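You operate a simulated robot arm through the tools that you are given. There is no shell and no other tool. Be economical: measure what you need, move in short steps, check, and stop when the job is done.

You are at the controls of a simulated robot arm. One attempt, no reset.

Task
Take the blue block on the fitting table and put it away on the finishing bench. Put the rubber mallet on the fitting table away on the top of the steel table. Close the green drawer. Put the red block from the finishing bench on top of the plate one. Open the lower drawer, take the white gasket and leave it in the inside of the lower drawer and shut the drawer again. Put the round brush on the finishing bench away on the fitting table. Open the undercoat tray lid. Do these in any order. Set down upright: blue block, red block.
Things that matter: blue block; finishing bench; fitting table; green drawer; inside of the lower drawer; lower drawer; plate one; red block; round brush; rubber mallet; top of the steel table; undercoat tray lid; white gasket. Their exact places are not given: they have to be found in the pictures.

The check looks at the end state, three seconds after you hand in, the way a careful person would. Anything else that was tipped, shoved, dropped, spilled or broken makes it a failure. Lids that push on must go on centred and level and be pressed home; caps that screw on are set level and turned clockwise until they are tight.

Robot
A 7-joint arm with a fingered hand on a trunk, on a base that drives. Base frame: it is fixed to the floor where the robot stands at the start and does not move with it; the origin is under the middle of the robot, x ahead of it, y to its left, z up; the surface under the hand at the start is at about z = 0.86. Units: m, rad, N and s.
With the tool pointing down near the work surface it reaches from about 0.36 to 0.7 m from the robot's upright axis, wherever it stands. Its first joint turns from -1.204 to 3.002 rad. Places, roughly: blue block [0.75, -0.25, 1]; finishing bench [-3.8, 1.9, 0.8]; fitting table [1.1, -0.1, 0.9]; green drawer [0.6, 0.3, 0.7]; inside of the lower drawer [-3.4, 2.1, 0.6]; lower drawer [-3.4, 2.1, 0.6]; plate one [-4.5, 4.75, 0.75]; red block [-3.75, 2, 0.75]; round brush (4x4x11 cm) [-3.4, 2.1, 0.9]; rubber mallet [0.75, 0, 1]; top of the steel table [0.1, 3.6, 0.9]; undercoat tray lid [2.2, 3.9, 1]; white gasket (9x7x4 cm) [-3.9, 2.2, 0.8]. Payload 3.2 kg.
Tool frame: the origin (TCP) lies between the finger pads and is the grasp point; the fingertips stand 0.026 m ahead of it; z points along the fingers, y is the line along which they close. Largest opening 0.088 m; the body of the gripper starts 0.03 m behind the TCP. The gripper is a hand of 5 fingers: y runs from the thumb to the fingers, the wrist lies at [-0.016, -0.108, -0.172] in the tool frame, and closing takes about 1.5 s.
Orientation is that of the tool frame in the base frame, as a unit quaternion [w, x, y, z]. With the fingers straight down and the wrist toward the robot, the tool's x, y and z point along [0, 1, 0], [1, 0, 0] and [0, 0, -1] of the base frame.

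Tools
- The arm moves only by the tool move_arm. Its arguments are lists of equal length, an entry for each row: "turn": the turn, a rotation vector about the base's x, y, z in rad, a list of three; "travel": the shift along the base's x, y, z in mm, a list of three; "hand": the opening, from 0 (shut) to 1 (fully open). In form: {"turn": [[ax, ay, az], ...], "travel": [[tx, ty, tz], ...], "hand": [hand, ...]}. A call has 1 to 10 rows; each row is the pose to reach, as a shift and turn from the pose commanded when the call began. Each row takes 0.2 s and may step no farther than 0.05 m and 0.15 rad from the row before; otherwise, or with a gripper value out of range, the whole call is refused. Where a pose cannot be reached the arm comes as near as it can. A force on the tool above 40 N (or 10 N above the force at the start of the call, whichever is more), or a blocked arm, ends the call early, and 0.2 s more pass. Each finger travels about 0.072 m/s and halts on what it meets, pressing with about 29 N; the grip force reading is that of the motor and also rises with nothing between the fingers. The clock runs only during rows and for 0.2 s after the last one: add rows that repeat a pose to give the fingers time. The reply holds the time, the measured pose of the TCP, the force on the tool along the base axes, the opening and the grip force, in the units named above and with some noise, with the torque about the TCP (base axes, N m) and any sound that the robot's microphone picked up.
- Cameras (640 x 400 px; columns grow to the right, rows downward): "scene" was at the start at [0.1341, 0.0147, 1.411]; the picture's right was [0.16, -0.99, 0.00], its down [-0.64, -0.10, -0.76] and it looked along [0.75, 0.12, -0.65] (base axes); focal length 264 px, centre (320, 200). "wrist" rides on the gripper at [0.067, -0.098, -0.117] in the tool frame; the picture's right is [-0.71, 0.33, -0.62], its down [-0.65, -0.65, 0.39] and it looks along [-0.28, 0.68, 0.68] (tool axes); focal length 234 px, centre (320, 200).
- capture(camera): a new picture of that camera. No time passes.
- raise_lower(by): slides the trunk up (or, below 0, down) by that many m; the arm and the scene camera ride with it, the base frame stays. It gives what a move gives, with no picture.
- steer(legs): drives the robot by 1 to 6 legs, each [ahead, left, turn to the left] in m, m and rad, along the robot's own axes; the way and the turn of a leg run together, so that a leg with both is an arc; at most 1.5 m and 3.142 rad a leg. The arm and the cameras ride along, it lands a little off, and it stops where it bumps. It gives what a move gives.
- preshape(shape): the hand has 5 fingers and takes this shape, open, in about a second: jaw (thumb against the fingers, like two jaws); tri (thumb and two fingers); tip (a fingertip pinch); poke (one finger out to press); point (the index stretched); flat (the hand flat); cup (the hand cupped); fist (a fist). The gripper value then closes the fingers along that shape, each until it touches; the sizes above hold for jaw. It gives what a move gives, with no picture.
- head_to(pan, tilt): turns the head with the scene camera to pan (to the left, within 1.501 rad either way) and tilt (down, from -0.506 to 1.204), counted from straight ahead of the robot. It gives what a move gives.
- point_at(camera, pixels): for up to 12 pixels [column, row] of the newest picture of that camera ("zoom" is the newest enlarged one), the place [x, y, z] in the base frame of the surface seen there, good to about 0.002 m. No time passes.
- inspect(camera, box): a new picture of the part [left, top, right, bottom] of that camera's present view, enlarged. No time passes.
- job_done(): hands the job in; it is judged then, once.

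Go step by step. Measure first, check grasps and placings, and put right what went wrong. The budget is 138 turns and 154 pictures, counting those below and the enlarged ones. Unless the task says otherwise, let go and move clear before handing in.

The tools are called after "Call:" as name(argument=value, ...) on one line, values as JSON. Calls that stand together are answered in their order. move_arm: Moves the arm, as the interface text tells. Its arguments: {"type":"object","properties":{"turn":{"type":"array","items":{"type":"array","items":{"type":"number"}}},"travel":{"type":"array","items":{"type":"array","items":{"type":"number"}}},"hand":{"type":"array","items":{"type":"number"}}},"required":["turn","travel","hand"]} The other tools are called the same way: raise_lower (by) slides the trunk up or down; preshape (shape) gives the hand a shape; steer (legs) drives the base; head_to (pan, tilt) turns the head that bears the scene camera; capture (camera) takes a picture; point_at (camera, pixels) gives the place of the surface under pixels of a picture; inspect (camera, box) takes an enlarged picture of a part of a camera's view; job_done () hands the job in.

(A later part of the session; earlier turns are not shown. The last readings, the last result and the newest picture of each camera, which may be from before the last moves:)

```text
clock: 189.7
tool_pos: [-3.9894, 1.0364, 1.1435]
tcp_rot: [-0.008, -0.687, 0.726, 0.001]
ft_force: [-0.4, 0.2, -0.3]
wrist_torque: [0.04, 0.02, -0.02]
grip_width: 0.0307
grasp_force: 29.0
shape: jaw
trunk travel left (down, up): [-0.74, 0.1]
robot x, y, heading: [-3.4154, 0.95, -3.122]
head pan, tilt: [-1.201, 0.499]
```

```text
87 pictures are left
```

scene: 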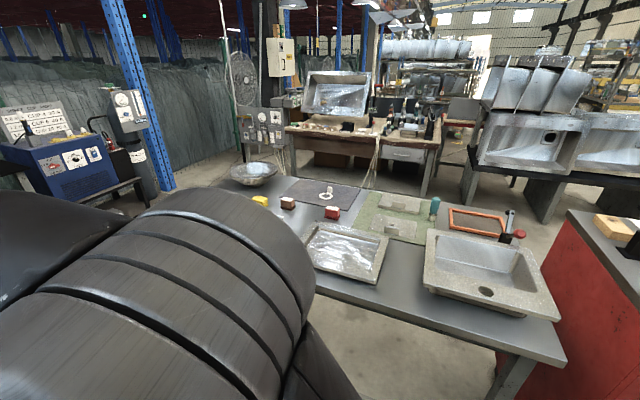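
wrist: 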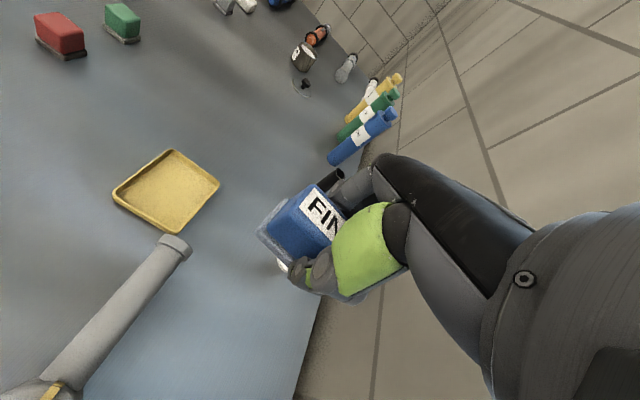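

The bench is visible with colored blocks, gasket etc. Turning to face it (+y).

Call:
steer(legs=[[0, 0, -1.58]])

Call:
head_to(pan=0.15, tilt=0.5)

Call:
capture(camera="scene")

Call:
inspect(camera="scene", box=[80, 100, 440, 325])

```text
clock: 193.9
tool_pos: [-3.3361, 1.5231, 1.1435]
tcp_rot: [-0.004, 0.026, 1.0, 0.006]
ft_force: [0.0, 0.2, 0.0]
wrist_torque: [-0.03, -0.01, 0.01]
grip_width: 0.0304
grasp_force: 29.0
shape: jaw
trunk travel left (down, up): [-0.74, 0.1]
robot x, y, heading: [-3.4159, 0.9517, 1.592]
head pan, tilt: [-1.201, 0.499]
```

```text
clock: 195.4
tool_pos: [-3.3356, 1.525, 1.1436]
tcp_rot: [-0.005, 0.025, 1.0, 0.006]
ft_force: [0.6, 0.3, -1.1]
wrist_torque: [0.01, 0.02, 0.02]
grip_width: 0.0302
grasp_force: 28.9
shape: jaw
trunk travel left (down, up): [-0.74, 0.1]
robot x, y, heading: [-3.4143, 0.9531, 1.596]
head pan, tilt: [0.15, 0.499]
```

```text
86 pictures are left
```

scene: 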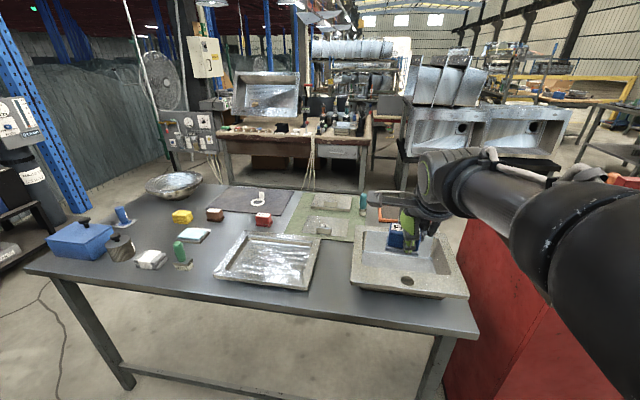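

```text
1.78 times, centred on (260, 212) of scene
```

zoom: 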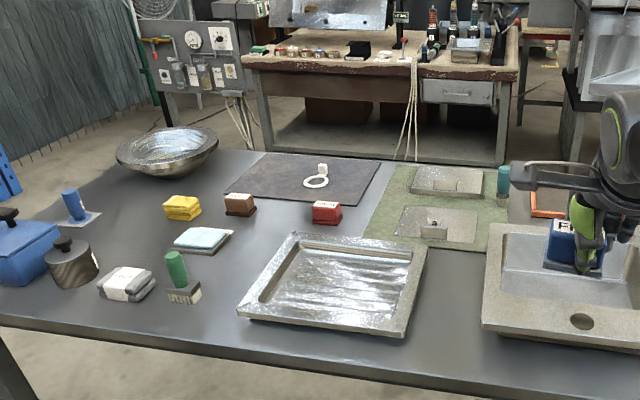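

Candidates: red block zoom (326,212), white ring (316,182), teal-handled brush (503,185), green brush (180,275). Measuring.

Call:
point_at(camera="zoom", pixels=[[326, 212], [316, 182], [323, 170], [503, 182], [175, 265], [240, 204], [182, 207], [390, 290], [500, 250], [440, 180], [250, 160], [300, 240]])

Call:
inspect(camera="scene", box=[190, 170, 400, 290])

```text
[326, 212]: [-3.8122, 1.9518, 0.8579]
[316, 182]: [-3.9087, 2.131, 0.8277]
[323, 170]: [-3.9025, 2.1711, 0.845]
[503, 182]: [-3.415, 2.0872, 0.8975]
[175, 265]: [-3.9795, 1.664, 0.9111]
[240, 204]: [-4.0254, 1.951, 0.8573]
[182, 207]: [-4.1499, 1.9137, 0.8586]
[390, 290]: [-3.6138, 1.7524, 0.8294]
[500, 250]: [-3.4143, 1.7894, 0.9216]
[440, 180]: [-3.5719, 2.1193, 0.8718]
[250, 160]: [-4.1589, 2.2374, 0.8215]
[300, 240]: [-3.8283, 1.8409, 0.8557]
```

```text
3.05 times, centred on (295, 230) of scene
```

zoom: 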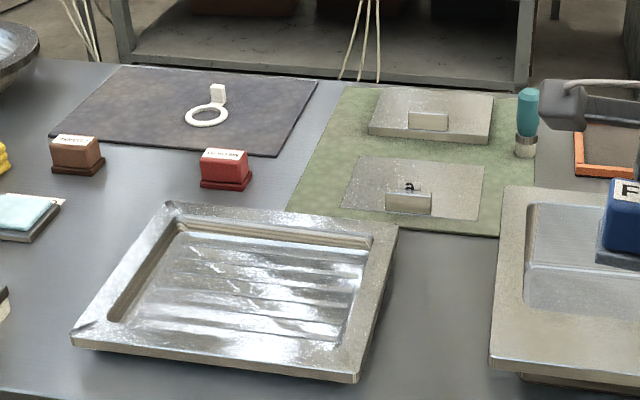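

Round brush at (-3.415, 2.087), red block at (-3.81, 1.95), gasket at (-3.905, 2.14), bench top z≈0.82. Looking for a free spot for the blue block and checking under the bench for the drawer.

Call:
point_at(camera="scene", pixels=[[205, 262], [215, 250], [200, 275], [183, 265], [225, 240], [240, 228], [216, 275], [150, 295], [310, 314]])

Call:
steer(legs=[[0.1, 0.45, -0.02]])

Call:
head_to(pan=0.05, tilt=0.75)

Call:
capture(camera="scene")

```text
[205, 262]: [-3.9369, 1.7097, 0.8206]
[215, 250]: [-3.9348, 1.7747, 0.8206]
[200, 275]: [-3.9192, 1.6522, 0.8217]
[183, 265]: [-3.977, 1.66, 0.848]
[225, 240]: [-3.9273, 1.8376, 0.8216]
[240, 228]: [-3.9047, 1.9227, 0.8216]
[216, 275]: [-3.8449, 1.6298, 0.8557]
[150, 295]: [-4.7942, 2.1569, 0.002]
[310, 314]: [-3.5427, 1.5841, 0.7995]
```

```text
clock: 198.1
tool_pos: [-3.7732, 1.62, 1.1446]
tcp_rot: [-0.004, 0.037, 0.999, 0.007]
ft_force: [1.0, 0.0, -1.1]
wrist_torque: [-0.01, -0.03, -0.02]
grip_width: 0.0303
grasp_force: 29.1
shape: jaw
trunk travel left (down, up): [-0.74, 0.1]
robot x, y, heading: [-3.8661, 1.0461, 1.569]
head pan, tilt: [0.15, 0.499]
```

```text
clock: 198.9
tool_pos: [-3.7735, 1.6201, 1.1442]
tcp_rot: [-0.004, 0.036, 0.999, 0.007]
ft_force: [-0.1, -0.3, -1.2]
wrist_torque: [0.01, 0.02, -0.03]
grip_width: 0.0304
grasp_force: 29.1
shape: jaw
trunk travel left (down, up): [-0.74, 0.1]
robot x, y, heading: [-3.8678, 1.0513, 1.563]
head pan, tilt: [0.051, 0.75]
```

```text
83 pictures are left
```

scene: 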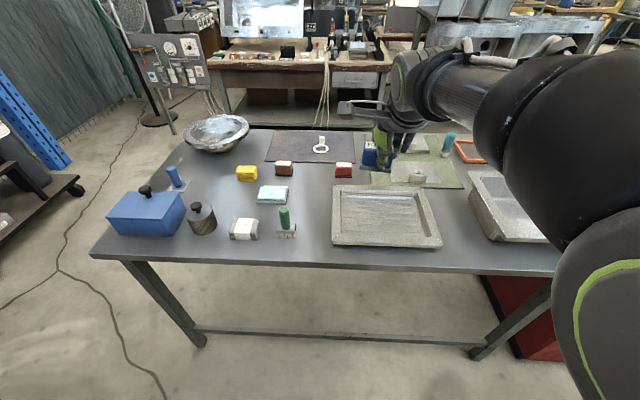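

Clear spot between the green brush and the metal tray, around px (310,200). Driving 0.15 m closer and lining up.

Call:
point_at(camera="scene", pixels=[[310, 200], [310, 190], [290, 205], [331, 200], [288, 190], [285, 210], [344, 175]])

Call:
steer(legs=[[0.15, 0.08, 0.008]])

Call:
capture(camera="scene")

```text
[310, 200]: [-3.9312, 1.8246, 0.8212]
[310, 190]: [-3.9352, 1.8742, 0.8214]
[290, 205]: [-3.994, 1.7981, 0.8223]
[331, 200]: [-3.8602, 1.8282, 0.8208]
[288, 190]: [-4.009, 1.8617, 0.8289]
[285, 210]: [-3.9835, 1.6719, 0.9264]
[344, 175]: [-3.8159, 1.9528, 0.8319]
```

```text
clock: 200.4
tool_pos: [-3.8565, 1.7698, 1.143]
tcp_rot: [-0.005, 0.033, 0.999, 0.007]
ft_force: [0.2, 0.8, -0.7]
wrist_torque: [-0.02, -0.02, 0.02]
grip_width: 0.0306
grasp_force: 28.8
shape: jaw
trunk travel left (down, up): [-0.74, 0.1]
robot x, y, heading: [-3.944, 1.1999, 1.572]
head pan, tilt: [0.051, 0.75]
```

```text
82 pictures are left
```

scene: 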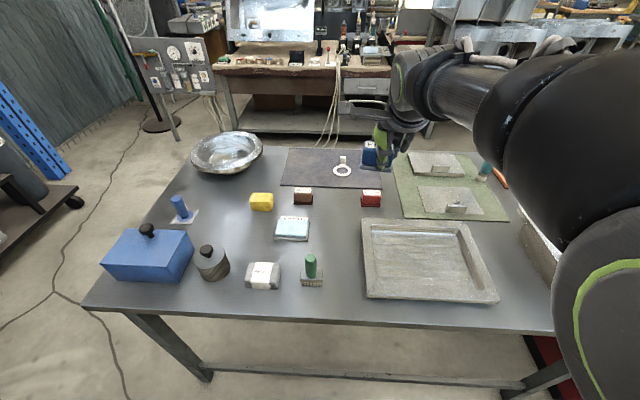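

Target (-3.925, 1.825). Moving over it and lowering to just above contact.

Call:
move_arm(turn=[[0, 0, 0], [0, 0, 0], [0, 0, 0], [0, 0, 0], [0, 0, 0], [0, 0, 0], [0, 0, 0], [0, 0, 0]], travel=[[-35, 25, 0], [-68, 55, 0], [-68, 55, -45], [-68, 55, -90], [-68, 55, -135], [-68, 55, -180], [-68, 55, -225], [-68, 55, -260]], hand=[0, 0, 0, 0, 0, 0, 0, 0])

Call:
inspect(camera="scene", box=[220, 120, 440, 320])

```text
clock: 202.2
tool_pos: [-3.9226, 1.8267, 0.884]
tcp_rot: [-0.006, 0.036, 0.999, 0.006]
ft_force: [-0.8, 0.7, -1.1]
wrist_torque: [0.02, 0.0, 0.0]
grip_width: 0.03
grasp_force: 28.5
shape: jaw
trunk travel left (down, up): [-0.74, 0.1]
robot x, y, heading: [-3.9476, 1.1964, 1.576]
head pan, tilt: [0.051, 0.75]
```

```text
2.00 times, centred on (330, 220) of scene
```

zoom: 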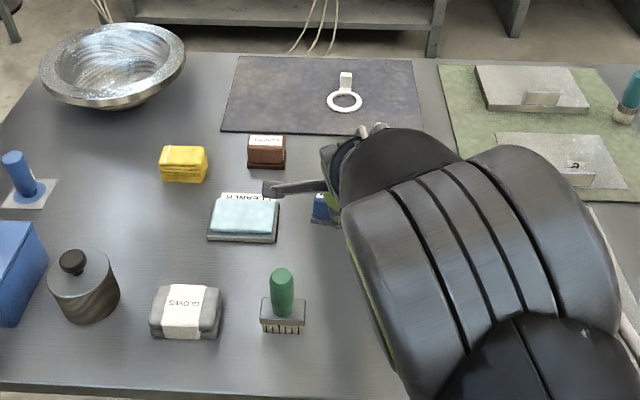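

Clear of the sheet and blocks. Lowering to contact and releasing.

Call:
move_arm(turn=[[0, 0, 0], [0, 0, 0], [0, 0, 0], [0, 0, 0]], travel=[[0, 0, -15], [0, 0, -25], [0, 0, -29], [0, 0, -31]], hand=[0, 0, 0, 0])

Call:
move_arm(turn=[[0, 0, 0], [0, 0, 0], [0, 0, 0], [0, 0, 0], [0, 0, 0], [0, 0, 0], [0, 0, 0], [0, 0, 0], [0, 0, 0]], travel=[[0, 0, 0], [0, 0, 0], [0, 0, 0], [0, 0, 30], [0, 0, 70], [0, 0, 110], [0, 0, 150], [0, 0, 190], [20, 0, 230]], hand=[0.5, 0.9, 1, 1, 1, 1, 1, 1, 1])

Call:
capture(camera="scene")

Call:
inspect(camera="scene", box=[220, 120, 440, 320])

```text
clock: 203.2
tool_pos: [-3.9249, 1.8235, 0.8528]
tcp_rot: [-0.004, 0.032, 0.999, 0.008]
ft_force: [-1.1, 0.1, 3.9]
wrist_torque: [-0.05, -0.07, -0.04]
grip_width: 0.0304
grasp_force: 29.0
shape: jaw
trunk travel left (down, up): [-0.74, 0.1]
robot x, y, heading: [-3.9446, 1.1998, 1.575]
head pan, tilt: [0.051, 0.75]
```

```text
clock: 205.2
tool_pos: [-3.9019, 1.8223, 1.0829]
tcp_rot: [-0.004, 0.032, 0.999, 0.006]
ft_force: [0.0, -0.4, 0.1]
wrist_torque: [-0.03, 0.01, -0.01]
grip_width: 0.0878
grasp_force: 0.0
shape: jaw
trunk travel left (down, up): [-0.74, 0.1]
robot x, y, heading: [-3.9436, 1.2016, 1.576]
head pan, tilt: [0.051, 0.75]
```

```text
80 pictures are left
```

scene: 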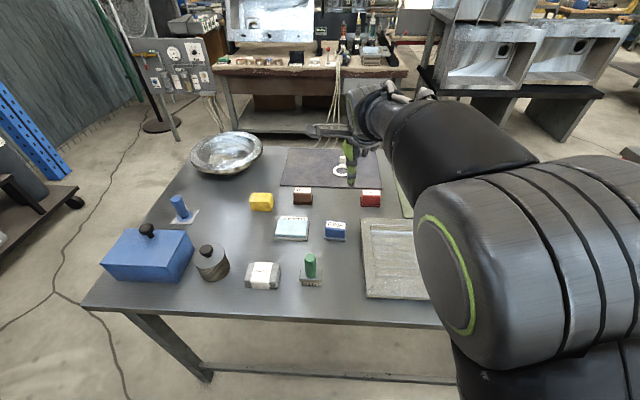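

```text
2.00 times, centred on (330, 220) of scene
```

zoom: 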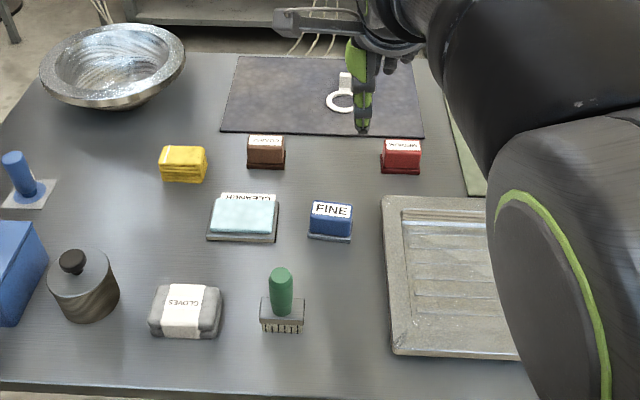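

Blue block stands upright on the bench. The lower drawer isn't on this side, so I'll drive around to the north side of the bench (y≈3) facing south.

Call:
steer(legs=[[-0.25, 0, 0], [0, 0, -1.57], [1.4, 0, 0], [1.15, 0, 0], [0, 1.4, 0], [0, 0.6, 0]])

Call:
steer(legs=[[0, 0, -1.57]])

Call:
head_to(pan=-1.2, tilt=0.4)

Call:
capture(camera="scene")

```text
clock: 232.6
tool_pos: [-0.768, 2.9562, 1.0836]
tcp_rot: [0.002, 0.732, 0.681, 0.007]
ft_force: [0.4, 0.2, 0.2]
wrist_torque: [0.02, 0.0, -0.01]
grip_width: 0.0876
grasp_force: 0.0
shape: jaw
trunk travel left (down, up): [-0.74, 0.1]
robot x, y, heading: [-1.392, 3.0019, -0.007]
head pan, tilt: [0.051, 0.75]
```

```text
clock: 236.8
tool_pos: [-1.4398, 2.3769, 1.0822]
tcp_rot: [0.006, 0.999, -0.038, 0.005]
ft_force: [-0.8, -0.2, 0.1]
wrist_torque: [-0.01, -0.01, 0.02]
grip_width: 0.0879
grasp_force: 0.0
shape: jaw
trunk travel left (down, up): [-0.74, 0.1]
robot x, y, heading: [-1.3902, 3.0018, -1.578]
head pan, tilt: [0.051, 0.75]
```

```text
clock: 238.2
tool_pos: [-1.4389, 2.3758, 1.0826]
tcp_rot: [0.006, 0.999, -0.038, 0.005]
ft_force: [0.3, -0.7, 0.4]
wrist_torque: [0.01, -0.01, -0.05]
grip_width: 0.0877
grasp_force: 0.0
shape: jaw
trunk travel left (down, up): [-0.74, 0.1]
robot x, y, heading: [-1.3909, 3.0001, -1.579]
head pan, tilt: [-1.201, 0.4]
```

```text
78 pictures are left
```

scene: 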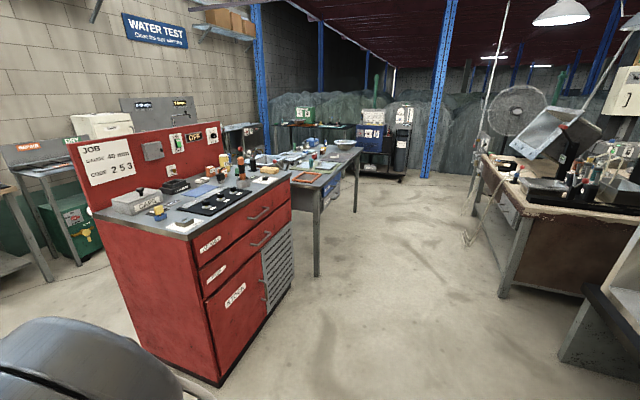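

The aisle north of the bench is open. Strafing along it and looking at the bench's north side.

Call:
steer(legs=[[0, -1.4, 0], [0, -0.7, 0.01]])

Call:
head_to(pan=0.1, tilt=0.75)

Call:
capture(camera="scene")

```text
clock: 248.7
tool_pos: [-3.5468, 2.4081, 1.0838]
tcp_rot: [0.006, 0.999, -0.041, 0.004]
ft_force: [-0.5, -0.8, 0.0]
wrist_torque: [0.0, -0.01, 0.01]
grip_width: 0.0879
grasp_force: 0.1
shape: jaw
trunk travel left (down, up): [-0.74, 0.1]
robot x, y, heading: [-3.4931, 3.0312, -1.582]
head pan, tilt: [-1.201, 0.4]
```

```text
clock: 250.1
tool_pos: [-3.5468, 2.4078, 1.0826]
tcp_rot: [0.006, 0.999, -0.039, 0.004]
ft_force: [0.2, -0.1, -0.5]
wrist_torque: [-0.03, 0.02, 0.01]
grip_width: 0.0878
grasp_force: 0.1
shape: jaw
trunk travel left (down, up): [-0.74, 0.1]
robot x, y, heading: [-3.4946, 3.03, -1.577]
head pan, tilt: [0.099, 0.75]
```

```text
77 pictures are left
```

scene: 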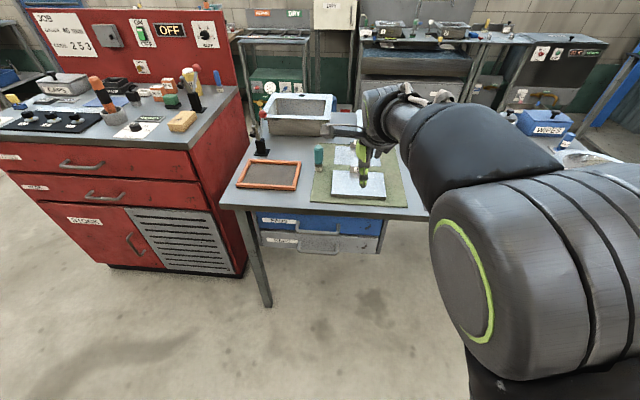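

Two drawers under the bench face this side: blue (upper) and gray (lower) at (320,225)/(325,245). Zooming and measuring.

Call:
inspect(camera="scene", box=[220, 130, 440, 290])

Call:
point_at(camera="zoom", pixels=[[280, 290], [300, 320], [340, 325], [200, 325], [440, 335], [130, 310], [290, 220], [292, 180], [90, 235], [590, 250], [290, 345]])

```text
2.50 times, centred on (330, 210) of scene
```

zoom: 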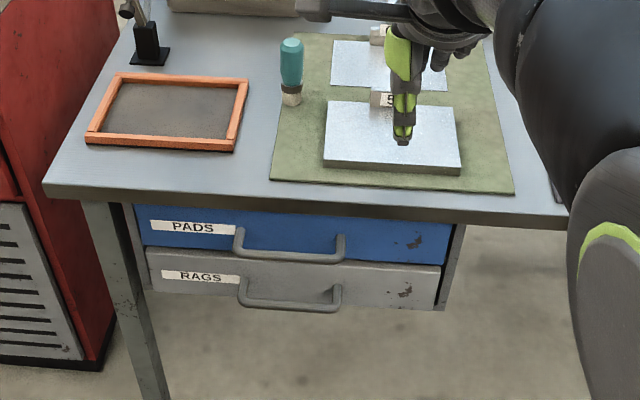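

```text
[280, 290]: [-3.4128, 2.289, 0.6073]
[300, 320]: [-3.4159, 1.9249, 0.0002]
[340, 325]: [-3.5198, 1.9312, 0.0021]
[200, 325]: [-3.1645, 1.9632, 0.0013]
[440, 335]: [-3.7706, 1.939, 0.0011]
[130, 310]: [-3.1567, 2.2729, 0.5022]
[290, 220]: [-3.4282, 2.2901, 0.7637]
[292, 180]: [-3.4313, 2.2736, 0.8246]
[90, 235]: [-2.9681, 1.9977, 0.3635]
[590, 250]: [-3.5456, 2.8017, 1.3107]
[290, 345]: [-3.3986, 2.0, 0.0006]
```

Call:
point_at(camera="zoom", pixels=[[290, 303], [250, 298], [335, 305], [240, 280], [335, 290], [290, 257], [420, 270], [160, 255], [435, 300], [155, 285], [330, 238], [560, 222]])

```text
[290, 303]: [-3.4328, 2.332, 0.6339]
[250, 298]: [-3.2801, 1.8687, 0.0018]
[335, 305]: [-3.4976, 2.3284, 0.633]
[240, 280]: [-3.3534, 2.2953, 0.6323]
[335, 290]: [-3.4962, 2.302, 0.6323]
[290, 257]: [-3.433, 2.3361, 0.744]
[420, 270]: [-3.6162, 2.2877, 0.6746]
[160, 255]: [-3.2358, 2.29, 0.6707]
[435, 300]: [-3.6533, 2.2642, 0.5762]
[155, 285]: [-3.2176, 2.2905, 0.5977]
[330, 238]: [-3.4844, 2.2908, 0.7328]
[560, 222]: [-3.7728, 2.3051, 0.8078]
```

Lower drawer: face y≈2.29, x -3.65…-3.22, handle bar at y≈2.335, z≈0.633, x -3.50…-3.36; the upper handle bar is 0.11 above it. I'll point the hand horizontally at -y, with fingers above and thumb below, to grip the bar.

Call:
steer(legs=[[0, 0.1, 0]])

Call:
move_arm(turn=[[0, 0, 0], [-0.1, 0, 0], [-0.24, 0, 0], [-0.38, 0, 0], [-0.52, 0, 0], [-0.66, 0, 0], [-0.8, 0, 0], [-0.94, 0, 0], [-1.08, 0, 0], [-1.22, 0, 0]], travel=[[0, 45, 0], [0, 90, 0], [0, 130, 0], [0, 140, 0], [0, 140, 0], [0, 140, 0], [0, 140, 0], [0, 140, 0], [0, 140, 0], [0, 140, 0]], hand=[1, 1, 1, 1, 1, 1, 1, 1, 1, 1])

Call:
move_arm(turn=[[-0.14, 0, 0], [-0.28, 0, 0], [-0.35, 0, 0]], travel=[[0, 0, 0], [0, 0, 0], [0, 0, 0]], hand=[1, 1, 1])

```text
clock: 251.3
tool_pos: [-3.4468, 2.4072, 1.083]
tcp_rot: [0.006, 0.999, -0.04, 0.004]
ft_force: [-0.4, 0.3, -0.7]
wrist_torque: [-0.02, 0.0, -0.01]
grip_width: 0.0877
grasp_force: 0.1
shape: jaw
trunk travel left (down, up): [-0.74, 0.1]
robot x, y, heading: [-3.3974, 3.0323, -1.581]
head pan, tilt: [0.099, 0.75]
```

```text
clock: 253.5
tool_pos: [-3.4474, 2.5479, 1.0827]
tcp_rot: [0.579, 0.815, -0.03, 0.027]
ft_force: [-0.3, -0.9, 0.3]
wrist_torque: [0.02, 0.01, 0.01]
grip_width: 0.0878
grasp_force: 0.1
shape: jaw
out of reach, approached as far as the arm can: row 2, 3
trunk travel left (down, up): [-0.74, 0.1]
robot x, y, heading: [-3.3971, 3.0304, -1.584]
head pan, tilt: [0.099, 0.75]
```

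```text
clock: 254.3
tool_pos: [-3.4301, 2.524, 1.1089]
tcp_rot: [0.71, 0.704, -0.026, 0.028]
ft_force: [-0.4, 0.3, 0.0]
wrist_torque: [-0.01, -0.03, 0.0]
grip_width: 0.0882
grasp_force: 0.1
shape: jaw
out of reach, approached as far as the arm can: row 2, 3
trunk travel left (down, up): [-0.74, 0.1]
robot x, y, heading: [-3.3986, 3.0312, -1.583]
head pan, tilt: [0.099, 0.75]
```

The hand points horizontally at the drawers. Lowering the trunk to bar height.

Call:
raise_lower(by=-0.474)

Call:
capture(camera="scene")

Call:
capture(camera="wrist")

```text
refused: -0.474 is not a number from -0.4 to 0.4
```

```text
75 pictures are left
```

scene: 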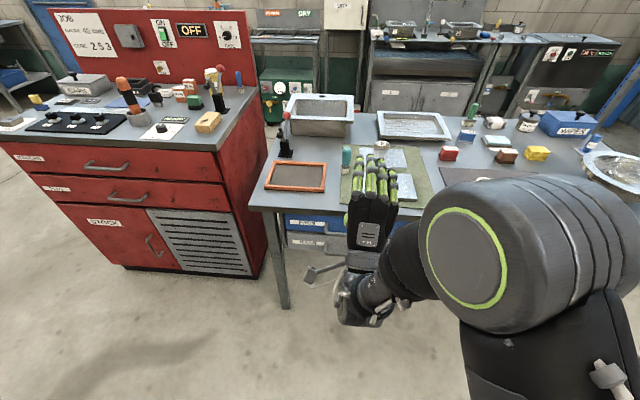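

```text
74 pictures are left
```

wrist: 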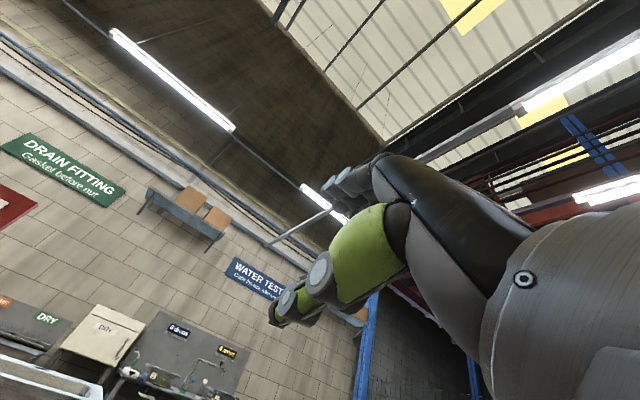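

Limit is 0.4 per move; splitting in two.

Call:
raise_lower(by=-0.3)

Call:
raise_lower(by=-0.174)

Call:
capture(camera="scene")

Call:
capture(camera="wrist")

```text
clock: 257.3
tool_pos: [-3.4317, 2.5247, 0.8084]
tcp_rot: [0.709, 0.704, -0.027, 0.028]
ft_force: [-0.5, 0.3, 0.0]
wrist_torque: [0.0, 0.0, 0.01]
grip_width: 0.0879
grasp_force: 0.0
shape: jaw
trunk travel left (down, up): [-0.44, 0.4]
robot x, y, heading: [-3.3998, 3.0293, -1.587]
head pan, tilt: [0.099, 0.75]
```

```text
clock: 259.2
tool_pos: [-3.4299, 2.5242, 0.6349]
tcp_rot: [0.709, 0.704, -0.027, 0.028]
ft_force: [-0.1, 0.2, -0.5]
wrist_torque: [-0.02, -0.01, 0.0]
grip_width: 0.0878
grasp_force: 0.0
shape: jaw
trunk travel left (down, up): [-0.266, 0.574]
robot x, y, heading: [-3.3986, 3.0315, -1.584]
head pan, tilt: [0.099, 0.75]
```

```text
73 pictures are left
```

scene: 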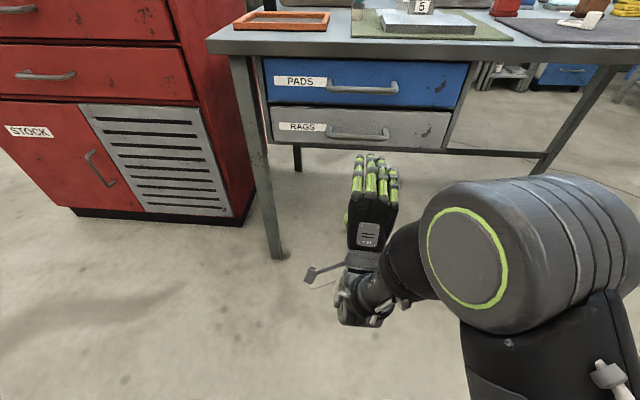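

```text
72 pictures are left
```

wrist: 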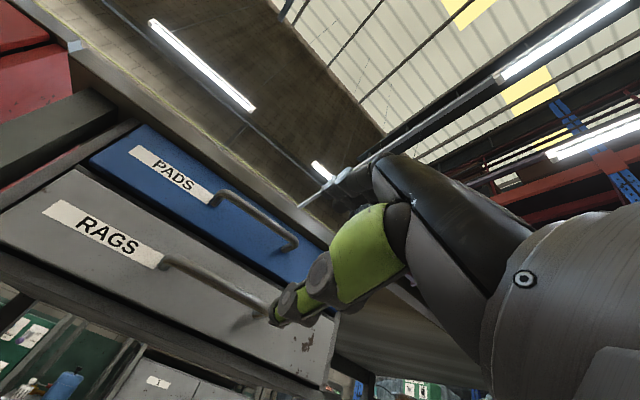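

Good view. Re-measuring the lower bar and the fingers.

Call:
point_at(camera="scene", pixels=[[358, 137], [335, 136], [385, 136], [360, 90], [360, 122], [310, 122], [368, 158], [383, 165]])

Call:
inspect(camera="scene", box=[290, 70, 450, 190])

```text
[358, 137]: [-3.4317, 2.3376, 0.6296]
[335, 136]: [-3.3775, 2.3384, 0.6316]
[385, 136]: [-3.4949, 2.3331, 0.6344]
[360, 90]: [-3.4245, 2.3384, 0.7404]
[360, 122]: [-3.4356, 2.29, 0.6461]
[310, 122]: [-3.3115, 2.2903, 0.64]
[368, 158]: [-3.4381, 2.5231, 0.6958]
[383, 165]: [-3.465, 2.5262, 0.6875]
```

```text
3.33 times, centred on (370, 130) of scene
```

zoom: 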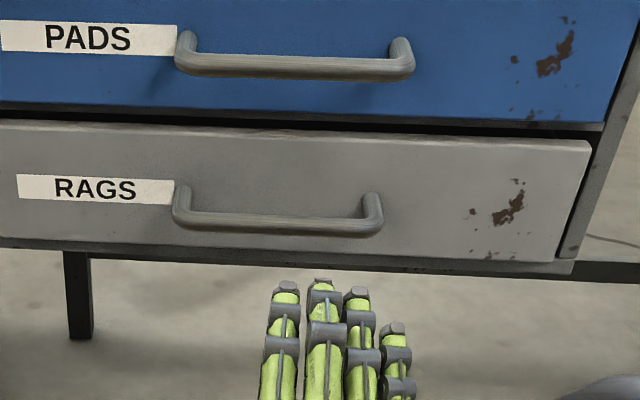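

Bar centre ≈ (−3.436, 2.332, 0.629). Advancing with a part-open hand to straddle it.

Call:
move_arm(turn=[[0, 0, 0], [0, 0, 0], [0, 0, 0], [0, 0, 0], [0, 0, 0]], travel=[[-2, -45, -3], [-4, -90, -5], [-5, -130, -5], [-5, -165, -5], [-5, -190, -5]], hand=[0.85, 0.75, 0.7, 0.7, 0.7])

Call:
inspect(camera="scene", box=[290, 70, 450, 190])

Call:
capture(camera="wrist")

```text
clock: 260.4
tool_pos: [-3.4223, 2.3315, 0.6325]
tcp_rot: [0.709, 0.704, -0.03, 0.026]
ft_force: [0.0, 0.5, -1.7]
wrist_torque: [0.0, 0.0, 0.01]
grip_width: 0.0621
grasp_force: 0.2
shape: jaw
out of reach, approached as far as the arm can: row 1, 2, 3, 4, 5
trunk travel left (down, up): [-0.266, 0.574]
robot x, y, heading: [-3.3952, 3.0364, -1.585]
head pan, tilt: [0.099, 0.75]
```

```text
3.33 times, centred on (370, 130) of scene
```

zoom: 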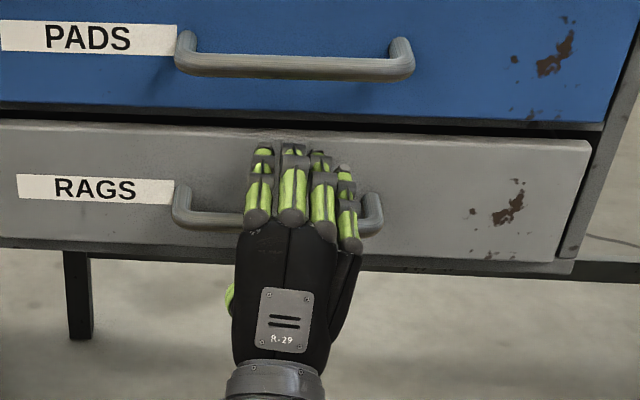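

```text
69 pictures are left
```

wrist: 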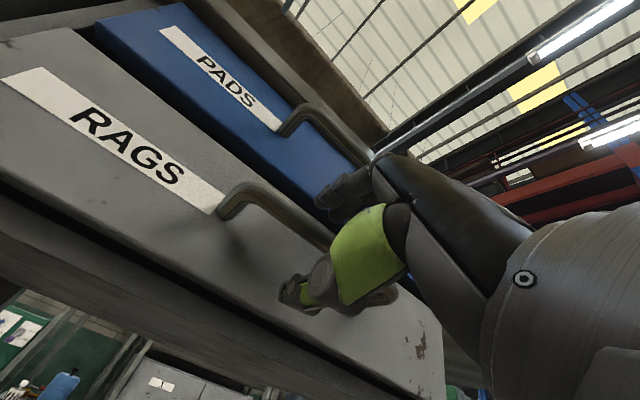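

The fingers are above and the thumb below the bar. Closing and pulling toward +y.

Call:
move_arm(turn=[[0, 0, 0], [0, 0, 0], [0, 0, 0], [0, 0, 0], [0, 0, 0], [0, 0, 0]], travel=[[0, 0, 0], [0, 0, 0], [0, 0, 0], [0, 0, 0], [0, 0, 0], [0, 0, 0]], hand=[0.3, 0, 0, 0, 0, 0])

Call:
move_arm(turn=[[0, 0, 0], [0, 0, 0], [0, 0, 0], [0, 0, 0], [0, 0, 0], [0, 0, 0]], travel=[[0, 15, 0], [0, 30, 0], [0, 50, 0], [0, 75, 0], [0, 100, 0], [0, 120, 0]], hand=[0, 0, 0, 0, 0, 0])

Call:
capture(camera="scene")

```text
clock: 261.8
tool_pos: [-3.4217, 2.3313, 0.6298]
tcp_rot: [0.708, 0.705, -0.03, 0.026]
ft_force: [1.3, -5.0, -1.3]
wrist_torque: [-0.08, 0.2, -0.06]
grip_width: 0.0043
grasp_force: 29.2
shape: jaw
trunk travel left (down, up): [-0.266, 0.574]
robot x, y, heading: [-3.3982, 3.0324, -1.584]
head pan, tilt: [0.099, 0.75]
```

```text
clock: 263.2
tool_pos: [-3.4203, 2.4525, 0.6312]
tcp_rot: [0.708, 0.705, -0.03, 0.026]
ft_force: [-10.2, 1.3, -5.5]
wrist_torque: [0.0, 0.11, -0.03]
grip_width: 0.0045
grasp_force: 29.0
shape: jaw
out of reach, approached as far as the arm can: row 2, 3, 4, 5
trunk travel left (down, up): [-0.266, 0.574]
robot x, y, heading: [-3.3945, 3.0308, -1.582]
head pan, tilt: [0.099, 0.75]
```

```text
68 pictures are left
```

scene: 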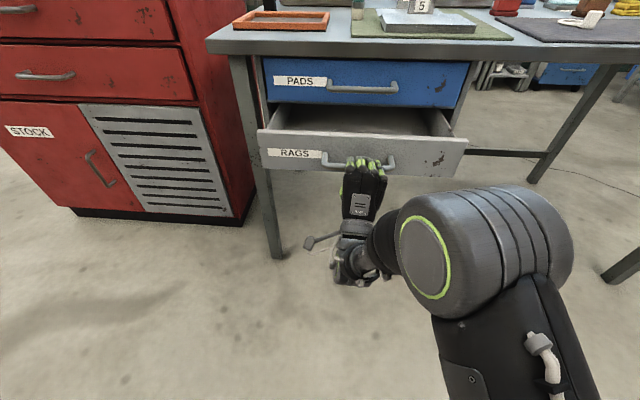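

The drawer opens. Pulling another 65 mm by arm and then by backing the base a little.

Call:
move_arm(turn=[[0, 0, 0], [0, 0, 0], [0, 0, 0], [0, 0, 0]], travel=[[0, 20, 0], [0, 40, 0], [0, 55, 0], [0, 65, 0]], hand=[0, 0, 0, 0])

Call:
steer(legs=[[-0.06, 0, 0]])

Call:
capture(camera="scene")

```text
clock: 264.2
tool_pos: [-3.4214, 2.5168, 0.6307]
tcp_rot: [0.709, 0.704, -0.026, 0.029]
ft_force: [0.0, 0.9, -2.9]
wrist_torque: [-0.04, 0.07, -0.05]
grip_width: 0.0047
grasp_force: 28.9
shape: jaw
trunk travel left (down, up): [-0.266, 0.574]
robot x, y, heading: [-3.4004, 3.0285, -1.584]
head pan, tilt: [0.099, 0.75]
```

```text
clock: 265.2
tool_pos: [-3.4226, 2.5767, 0.6321]
tcp_rot: [0.709, 0.704, -0.028, 0.029]
ft_force: [0.3, 0.4, -4.0]
wrist_torque: [0.02, 0.13, -0.03]
grip_width: 0.0048
grasp_force: 29.3
shape: jaw
trunk travel left (down, up): [-0.266, 0.574]
robot x, y, heading: [-3.3937, 3.0953, -1.586]
head pan, tilt: [0.099, 0.75]
```

```text
67 pictures are left
```

scene: 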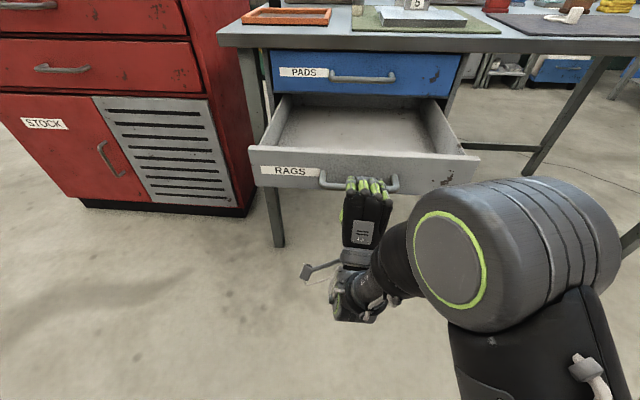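

Drawer is open about 0.245 m. Releasing, backing off, raising and turning the hand down again.

Call:
move_arm(turn=[[0, 0, 0], [0, 0, 0], [0, 0, 0], [0, 0, 0], [0, 0, 0]], travel=[[0, 0, 0], [0, 0, 0], [0, 0, 0], [0, 0, 0], [0, 0, 0]], hand=[0.4, 0.7, 0.8, 0.8, 0.8])

Call:
steer(legs=[[-0.1, 0, 0]])

Call:
raise_lower(by=0.4)

Call:
raise_lower(by=0.1)

Call:
move_arm(turn=[[0.14, 0, 0], [0.28, 0, 0], [0.42, 0, 0], [0.56, 0, 0], [0.7, 0, 0], [0.84, 0, 0], [0.98, 0, 0], [1.12, 0, 0], [1.26, 0, 0], [1.4, 0, 0]], travel=[[0, 0, 0], [0, 0, 0], [0, 0, 0], [0, 0, 0], [0, 0, 0], [0, 0, 0], [0, 0, 0], [0, 0, 0], [0, 0, 0], [0, 0, 0]], hand=[1, 1, 1, 1, 1, 1, 1, 1, 1, 1])

Call:
capture(camera="scene")

```text
clock: 266.4
tool_pos: [-3.422, 2.5771, 0.6307]
tcp_rot: [0.709, 0.704, -0.027, 0.028]
ft_force: [0.3, 0.2, 0.1]
wrist_torque: [0.01, 0.01, 0.01]
grip_width: 0.0698
grasp_force: 0.1
shape: jaw
trunk travel left (down, up): [-0.266, 0.574]
robot x, y, heading: [-3.3959, 3.0944, -1.581]
head pan, tilt: [0.099, 0.75]
```

```text
clock: 267.5
tool_pos: [-3.4209, 2.6764, 0.6323]
tcp_rot: [0.709, 0.704, -0.027, 0.028]
ft_force: [0.4, -1.0, -0.3]
wrist_torque: [0.03, 0.0, 0.0]
grip_width: 0.0699
grasp_force: 0.0
shape: jaw
trunk travel left (down, up): [-0.266, 0.574]
robot x, y, heading: [-3.3909, 3.1944, -1.579]
head pan, tilt: [0.099, 0.75]
```

```text
clock: 271.4
tool_pos: [-3.4199, 2.6769, 1.0312]
tcp_rot: [0.709, 0.704, -0.026, 0.028]
ft_force: [-0.2, -0.4, 0.0]
wrist_torque: [0.0, 0.0, -0.03]
grip_width: 0.0699
grasp_force: 0.0
shape: jaw
trunk travel left (down, up): [-0.666, 0.174]
robot x, y, heading: [-3.3958, 3.1908, -1.582]
head pan, tilt: [0.099, 0.75]
```

```text
clock: 272.7
tool_pos: [-3.4199, 2.6775, 1.132]
tcp_rot: [0.709, 0.704, -0.027, 0.029]
ft_force: [0.4, -0.5, -0.1]
wrist_torque: [0.01, 0.04, -0.02]
grip_width: 0.0699
grasp_force: 0.1
shape: jaw
trunk travel left (down, up): [-0.766, 0.074]
robot x, y, heading: [-3.3989, 3.1921, -1.582]
head pan, tilt: [0.099, 0.75]
```

```text
clock: 274.9
tool_pos: [-3.4205, 2.6768, 1.1311]
tcp_rot: [0.088, 0.995, -0.039, 0.006]
ft_force: [-0.3, 0.0, 0.8]
wrist_torque: [0.01, 0.0, -0.01]
grip_width: 0.0879
grasp_force: 0.2
shape: jaw
trunk travel left (down, up): [-0.766, 0.074]
robot x, y, heading: [-3.3975, 3.1897, -1.582]
head pan, tilt: [0.099, 0.75]
```

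```text
66 pictures are left
```

scene: 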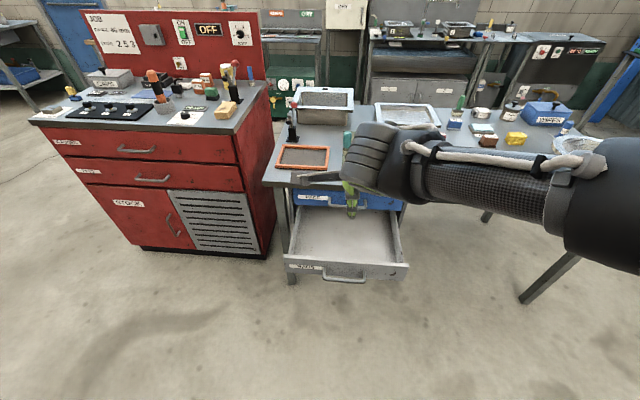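

Now for the gasket. Moving right past the open drawer, then closer to the bench.

Call:
move_arm(turn=[[0.1, 0, 0], [0.18, 0, 0]], travel=[[0, 0, 0], [0, 0, 0]], hand=[1, 1])

Call:
steer(legs=[[0, -0.63, 0.01], [0.4, 0, 0]])

Call:
head_to(pan=0.2, tilt=0.85)

Call:
capture(camera="scene")

Call:
capture(camera="wrist")

```text
clock: 275.5
tool_pos: [-3.42, 2.6773, 1.1304]
tcp_rot: [-0.002, 0.999, -0.039, 0.001]
ft_force: [0.9, 0.7, 0.1]
wrist_torque: [-0.01, -0.01, -0.02]
grip_width: 0.0879
grasp_force: 0.1
shape: jaw
trunk travel left (down, up): [-0.766, 0.074]
robot x, y, heading: [-3.3943, 3.1942, -1.584]
head pan, tilt: [0.099, 0.75]
```

```text
clock: 281.1
tool_pos: [-4.0459, 2.2797, 1.1307]
tcp_rot: [-0.001, 0.999, -0.035, 0.001]
ft_force: [-0.1, -0.8, 0.0]
wrist_torque: [-0.01, -0.01, 0.0]
grip_width: 0.0878
grasp_force: 0.1
shape: jaw
trunk travel left (down, up): [-0.766, 0.074]
robot x, y, heading: [-4.0253, 2.7962, -1.575]
head pan, tilt: [0.099, 0.75]
```

```text
clock: 281.8
tool_pos: [-4.0465, 2.2805, 1.1313]
tcp_rot: [-0.001, 0.999, -0.035, 0.0]
ft_force: [0.9, 0.0, -1.0]
wrist_torque: [-0.02, 0.0, -0.03]
grip_width: 0.0878
grasp_force: 0.1
shape: jaw
trunk travel left (down, up): [-0.766, 0.074]
robot x, y, heading: [-4.0248, 2.7966, -1.571]
head pan, tilt: [0.201, 0.85]
```

```text
65 pictures are left
```

scene: 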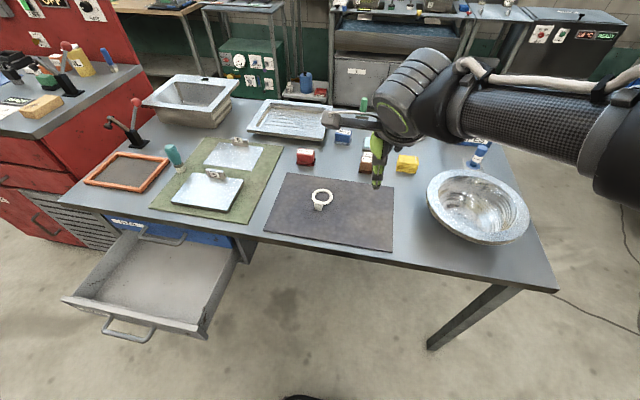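

```text
64 pictures are left
```

wrist: 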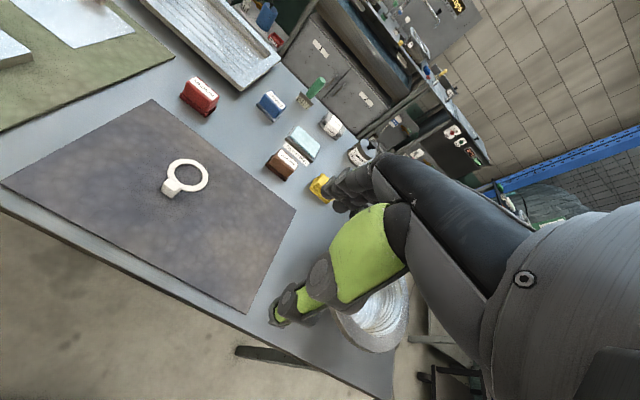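

Clear view of the ring (321,197) with its upright tab (319,205). Zooming and measuring.

Call:
inspect(camera="scene", box=[290, 170, 360, 225])

Call:
point_at(camera="zoom", pixels=[[260, 335], [225, 335], [305, 335], [260, 350], [260, 320], [200, 250], [290, 180], [380, 230], [280, 300], [260, 370]])

```text
7.27 times, centred on (325, 198) of scene
```

zoom: 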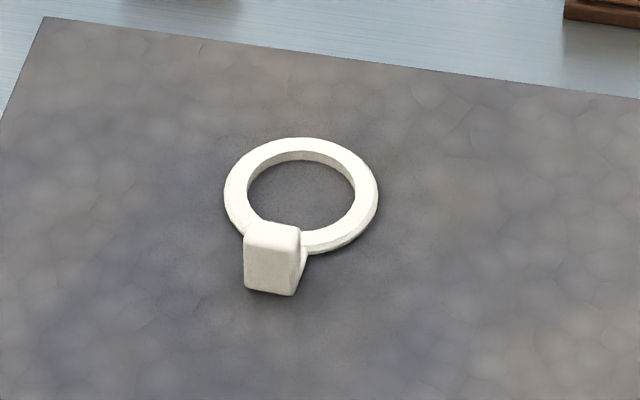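

```text
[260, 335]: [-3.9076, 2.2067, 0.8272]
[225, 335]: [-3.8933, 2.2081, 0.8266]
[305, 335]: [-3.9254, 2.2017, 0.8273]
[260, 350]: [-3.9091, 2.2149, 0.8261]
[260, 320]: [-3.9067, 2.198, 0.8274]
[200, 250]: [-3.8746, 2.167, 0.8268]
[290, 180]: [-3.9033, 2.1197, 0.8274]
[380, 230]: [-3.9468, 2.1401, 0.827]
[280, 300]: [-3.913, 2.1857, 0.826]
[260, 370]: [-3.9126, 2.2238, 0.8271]
```

Call:
point_at(camera="zoom", pixels=[[250, 232], [298, 232], [272, 228], [272, 260], [250, 285], [293, 290], [298, 280], [303, 245], [236, 190], [368, 190], [300, 145], [330, 245]])

```text
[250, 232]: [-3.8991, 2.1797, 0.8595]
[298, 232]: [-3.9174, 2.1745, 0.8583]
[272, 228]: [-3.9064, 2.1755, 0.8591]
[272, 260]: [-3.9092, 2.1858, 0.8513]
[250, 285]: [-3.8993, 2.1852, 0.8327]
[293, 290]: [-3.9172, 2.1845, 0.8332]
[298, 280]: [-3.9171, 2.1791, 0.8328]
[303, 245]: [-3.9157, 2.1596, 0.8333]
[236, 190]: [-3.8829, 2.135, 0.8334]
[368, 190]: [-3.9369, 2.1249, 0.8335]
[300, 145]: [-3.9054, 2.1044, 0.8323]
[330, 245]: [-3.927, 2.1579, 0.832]
```

Tab: centre ≈(-3.908, 2.179), ~20×14 mm, top z 0.859; ring top z 0.834. I'll pinch the tab along y with TCP z≈0.863.

Call:
move_arm(turn=[[0, 0, 0], [0, 0, 0], [0, 0, 0], [0, 0, 0], [0, 0, 0], [0, 0, 0], [0, 0, 0], [0, 0, 0]], travel=[[35, -25, 0], [70, -50, 0], [105, -76, 0], [138, -101, 0], [138, -101, -45], [138, -101, -90], [138, -101, -135], [138, -101, -180]], hand=[1, 0.9, 0.8, 0.7, 0.7, 0.7, 0.7, 0.7])

Call:
inspect(camera="scene", box=[260, 130, 400, 240])

Call:
inspect(camera="wrist", box=[160, 120, 420, 330])

```text
clock: 283.6
tool_pos: [-3.9109, 2.1789, 0.9506]
tcp_rot: [-0.002, 0.999, -0.037, 0.001]
ft_force: [-0.4, -0.4, 1.0]
wrist_torque: [0.0, -0.01, 0.0]
grip_width: 0.0617
grasp_force: 0.1
shape: jaw
trunk travel left (down, up): [-0.766, 0.074]
robot x, y, heading: [-4.0244, 2.7959, -1.576]
head pan, tilt: [0.201, 0.85]
```

```text
3.64 times, centred on (330, 185) of scene
```

zoom: 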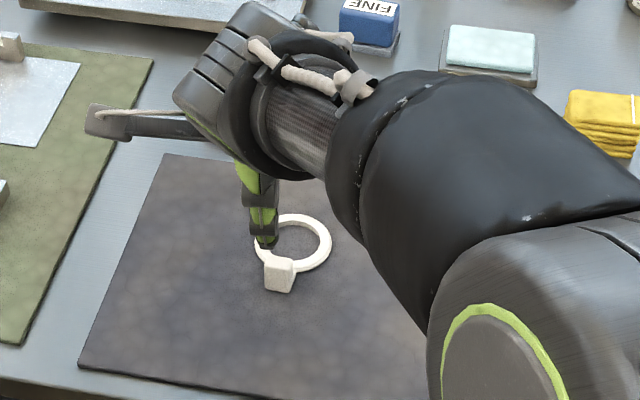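

```text
1.90 times, centred on (290, 225) of wrist
```

zoom: 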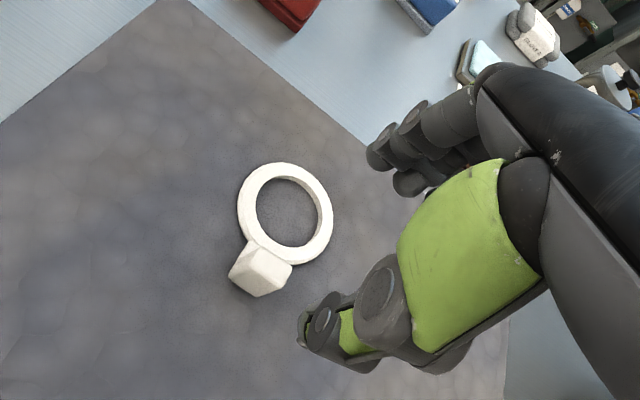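

Aligned. Descending and pinching the tab.

Call:
move_arm(turn=[[0, 0, 0], [0, 0, 0], [0, 0, 0], [0, 0, 0], [0, 0, 0], [0, 0, 0], [0, 0, 0], [0, 0, 0], [0, 0, 0]], travel=[[1, 0, -40], [2, 0, -75], [2, 0, -89], [2, 0, -89], [2, 0, -89], [2, 0, -89], [2, 0, -89], [2, 0, -89], [2, 0, -89]], hand=[0.7, 0.7, 0.7, 0.4, 0.2, 0, 0, 0, 0])

Call:
inspect(camera="wrist", box=[160, 120, 420, 330])

```text
clock: 285.6
tool_pos: [-3.9068, 2.18, 0.8638]
tcp_rot: [-0.001, 0.999, -0.034, 0.0]
ft_force: [0.5, 0.4, -0.5]
wrist_torque: [-0.01, 0.0, -0.01]
grip_width: 0.0087
grasp_force: 29.1
shape: jaw
trunk travel left (down, up): [-0.766, 0.074]
robot x, y, heading: [-4.0249, 2.7922, -1.571]
head pan, tilt: [0.201, 0.85]
```

```text
1.90 times, centred on (290, 225) of wrist
```

zoom: 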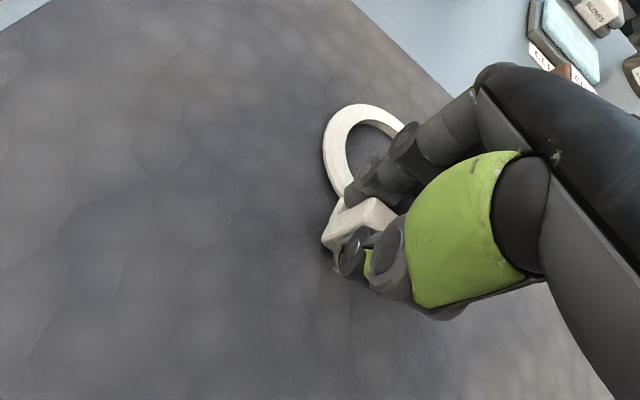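

Width 8.7 mm with something between the fingers. Lifting and checking.

Call:
move_arm(turn=[[0, 0, 0], [0, 0, 0], [0, 0, 0], [0, 0, 0], [0, 0, 0], [0, 0, 0], [0, 0, 0]], travel=[[0, 0, 10], [0, 0, 30], [0, 0, 70], [0, 0, 110], [0, 0, 150], [0, 40, 170], [0, 80, 190]], hand=[0, 0, 0, 0, 0, 0, 0])

Call:
capture(camera="scene")

Call:
inspect(camera="wrist", box=[160, 120, 420, 330])

```text
clock: 287.1
tool_pos: [-3.9214, 2.2687, 0.9093]
tcp_rot: [-0.142, 0.988, -0.053, 0.005]
ft_force: [-0.8, 0.9, -0.3]
wrist_torque: [0.01, -0.03, -0.02]
grip_width: 0.0086
grasp_force: 29.0
shape: jaw
trunk travel left (down, up): [-0.766, 0.074]
robot x, y, heading: [-4.0258, 2.7945, -1.576]
head pan, tilt: [0.201, 0.85]
stopped in row 7: the arm was blocked; the commanded pose is now the measured one
```

```text
59 pictures are left
```

scene: 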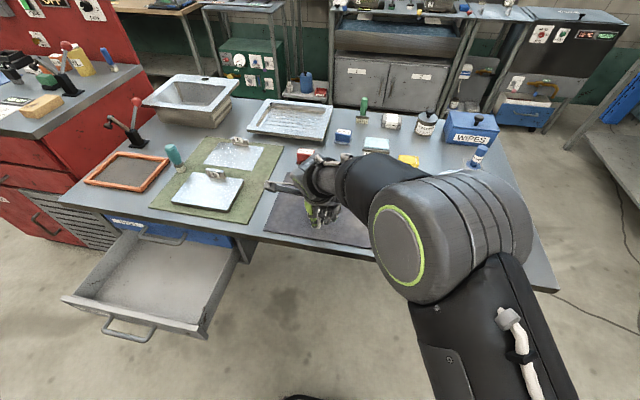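

```text
1.90 times, centred on (290, 225) of wrist
```

zoom: 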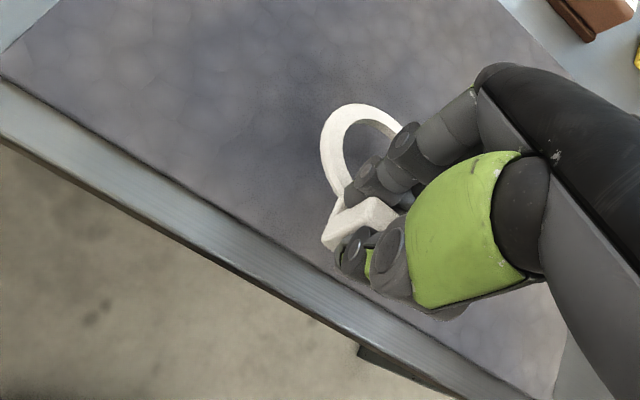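

The arm was blocked during the lift; the bowl is hidden behind the forearm. Checking where the arm is relative to the bowl.

Call:
point_at(camera="scene", pixels=[[450, 230], [500, 190], [530, 220], [520, 250], [440, 180], [400, 180], [480, 300], [545, 290], [400, 240], [350, 180]])

Call:
inspect(camera="scene", box=[340, 130, 580, 320])

```text
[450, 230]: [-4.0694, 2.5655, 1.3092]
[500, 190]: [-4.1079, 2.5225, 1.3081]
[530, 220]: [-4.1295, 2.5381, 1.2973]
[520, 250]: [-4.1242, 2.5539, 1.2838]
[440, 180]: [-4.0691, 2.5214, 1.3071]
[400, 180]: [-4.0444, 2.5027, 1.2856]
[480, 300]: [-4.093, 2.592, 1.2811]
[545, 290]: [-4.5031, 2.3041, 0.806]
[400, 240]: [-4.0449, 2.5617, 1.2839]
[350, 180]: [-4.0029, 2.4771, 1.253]
```

```text
2.11 times, centred on (460, 225) of scene
```

zoom: 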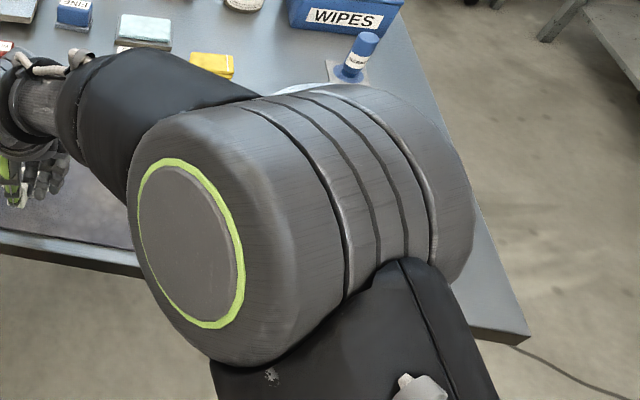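

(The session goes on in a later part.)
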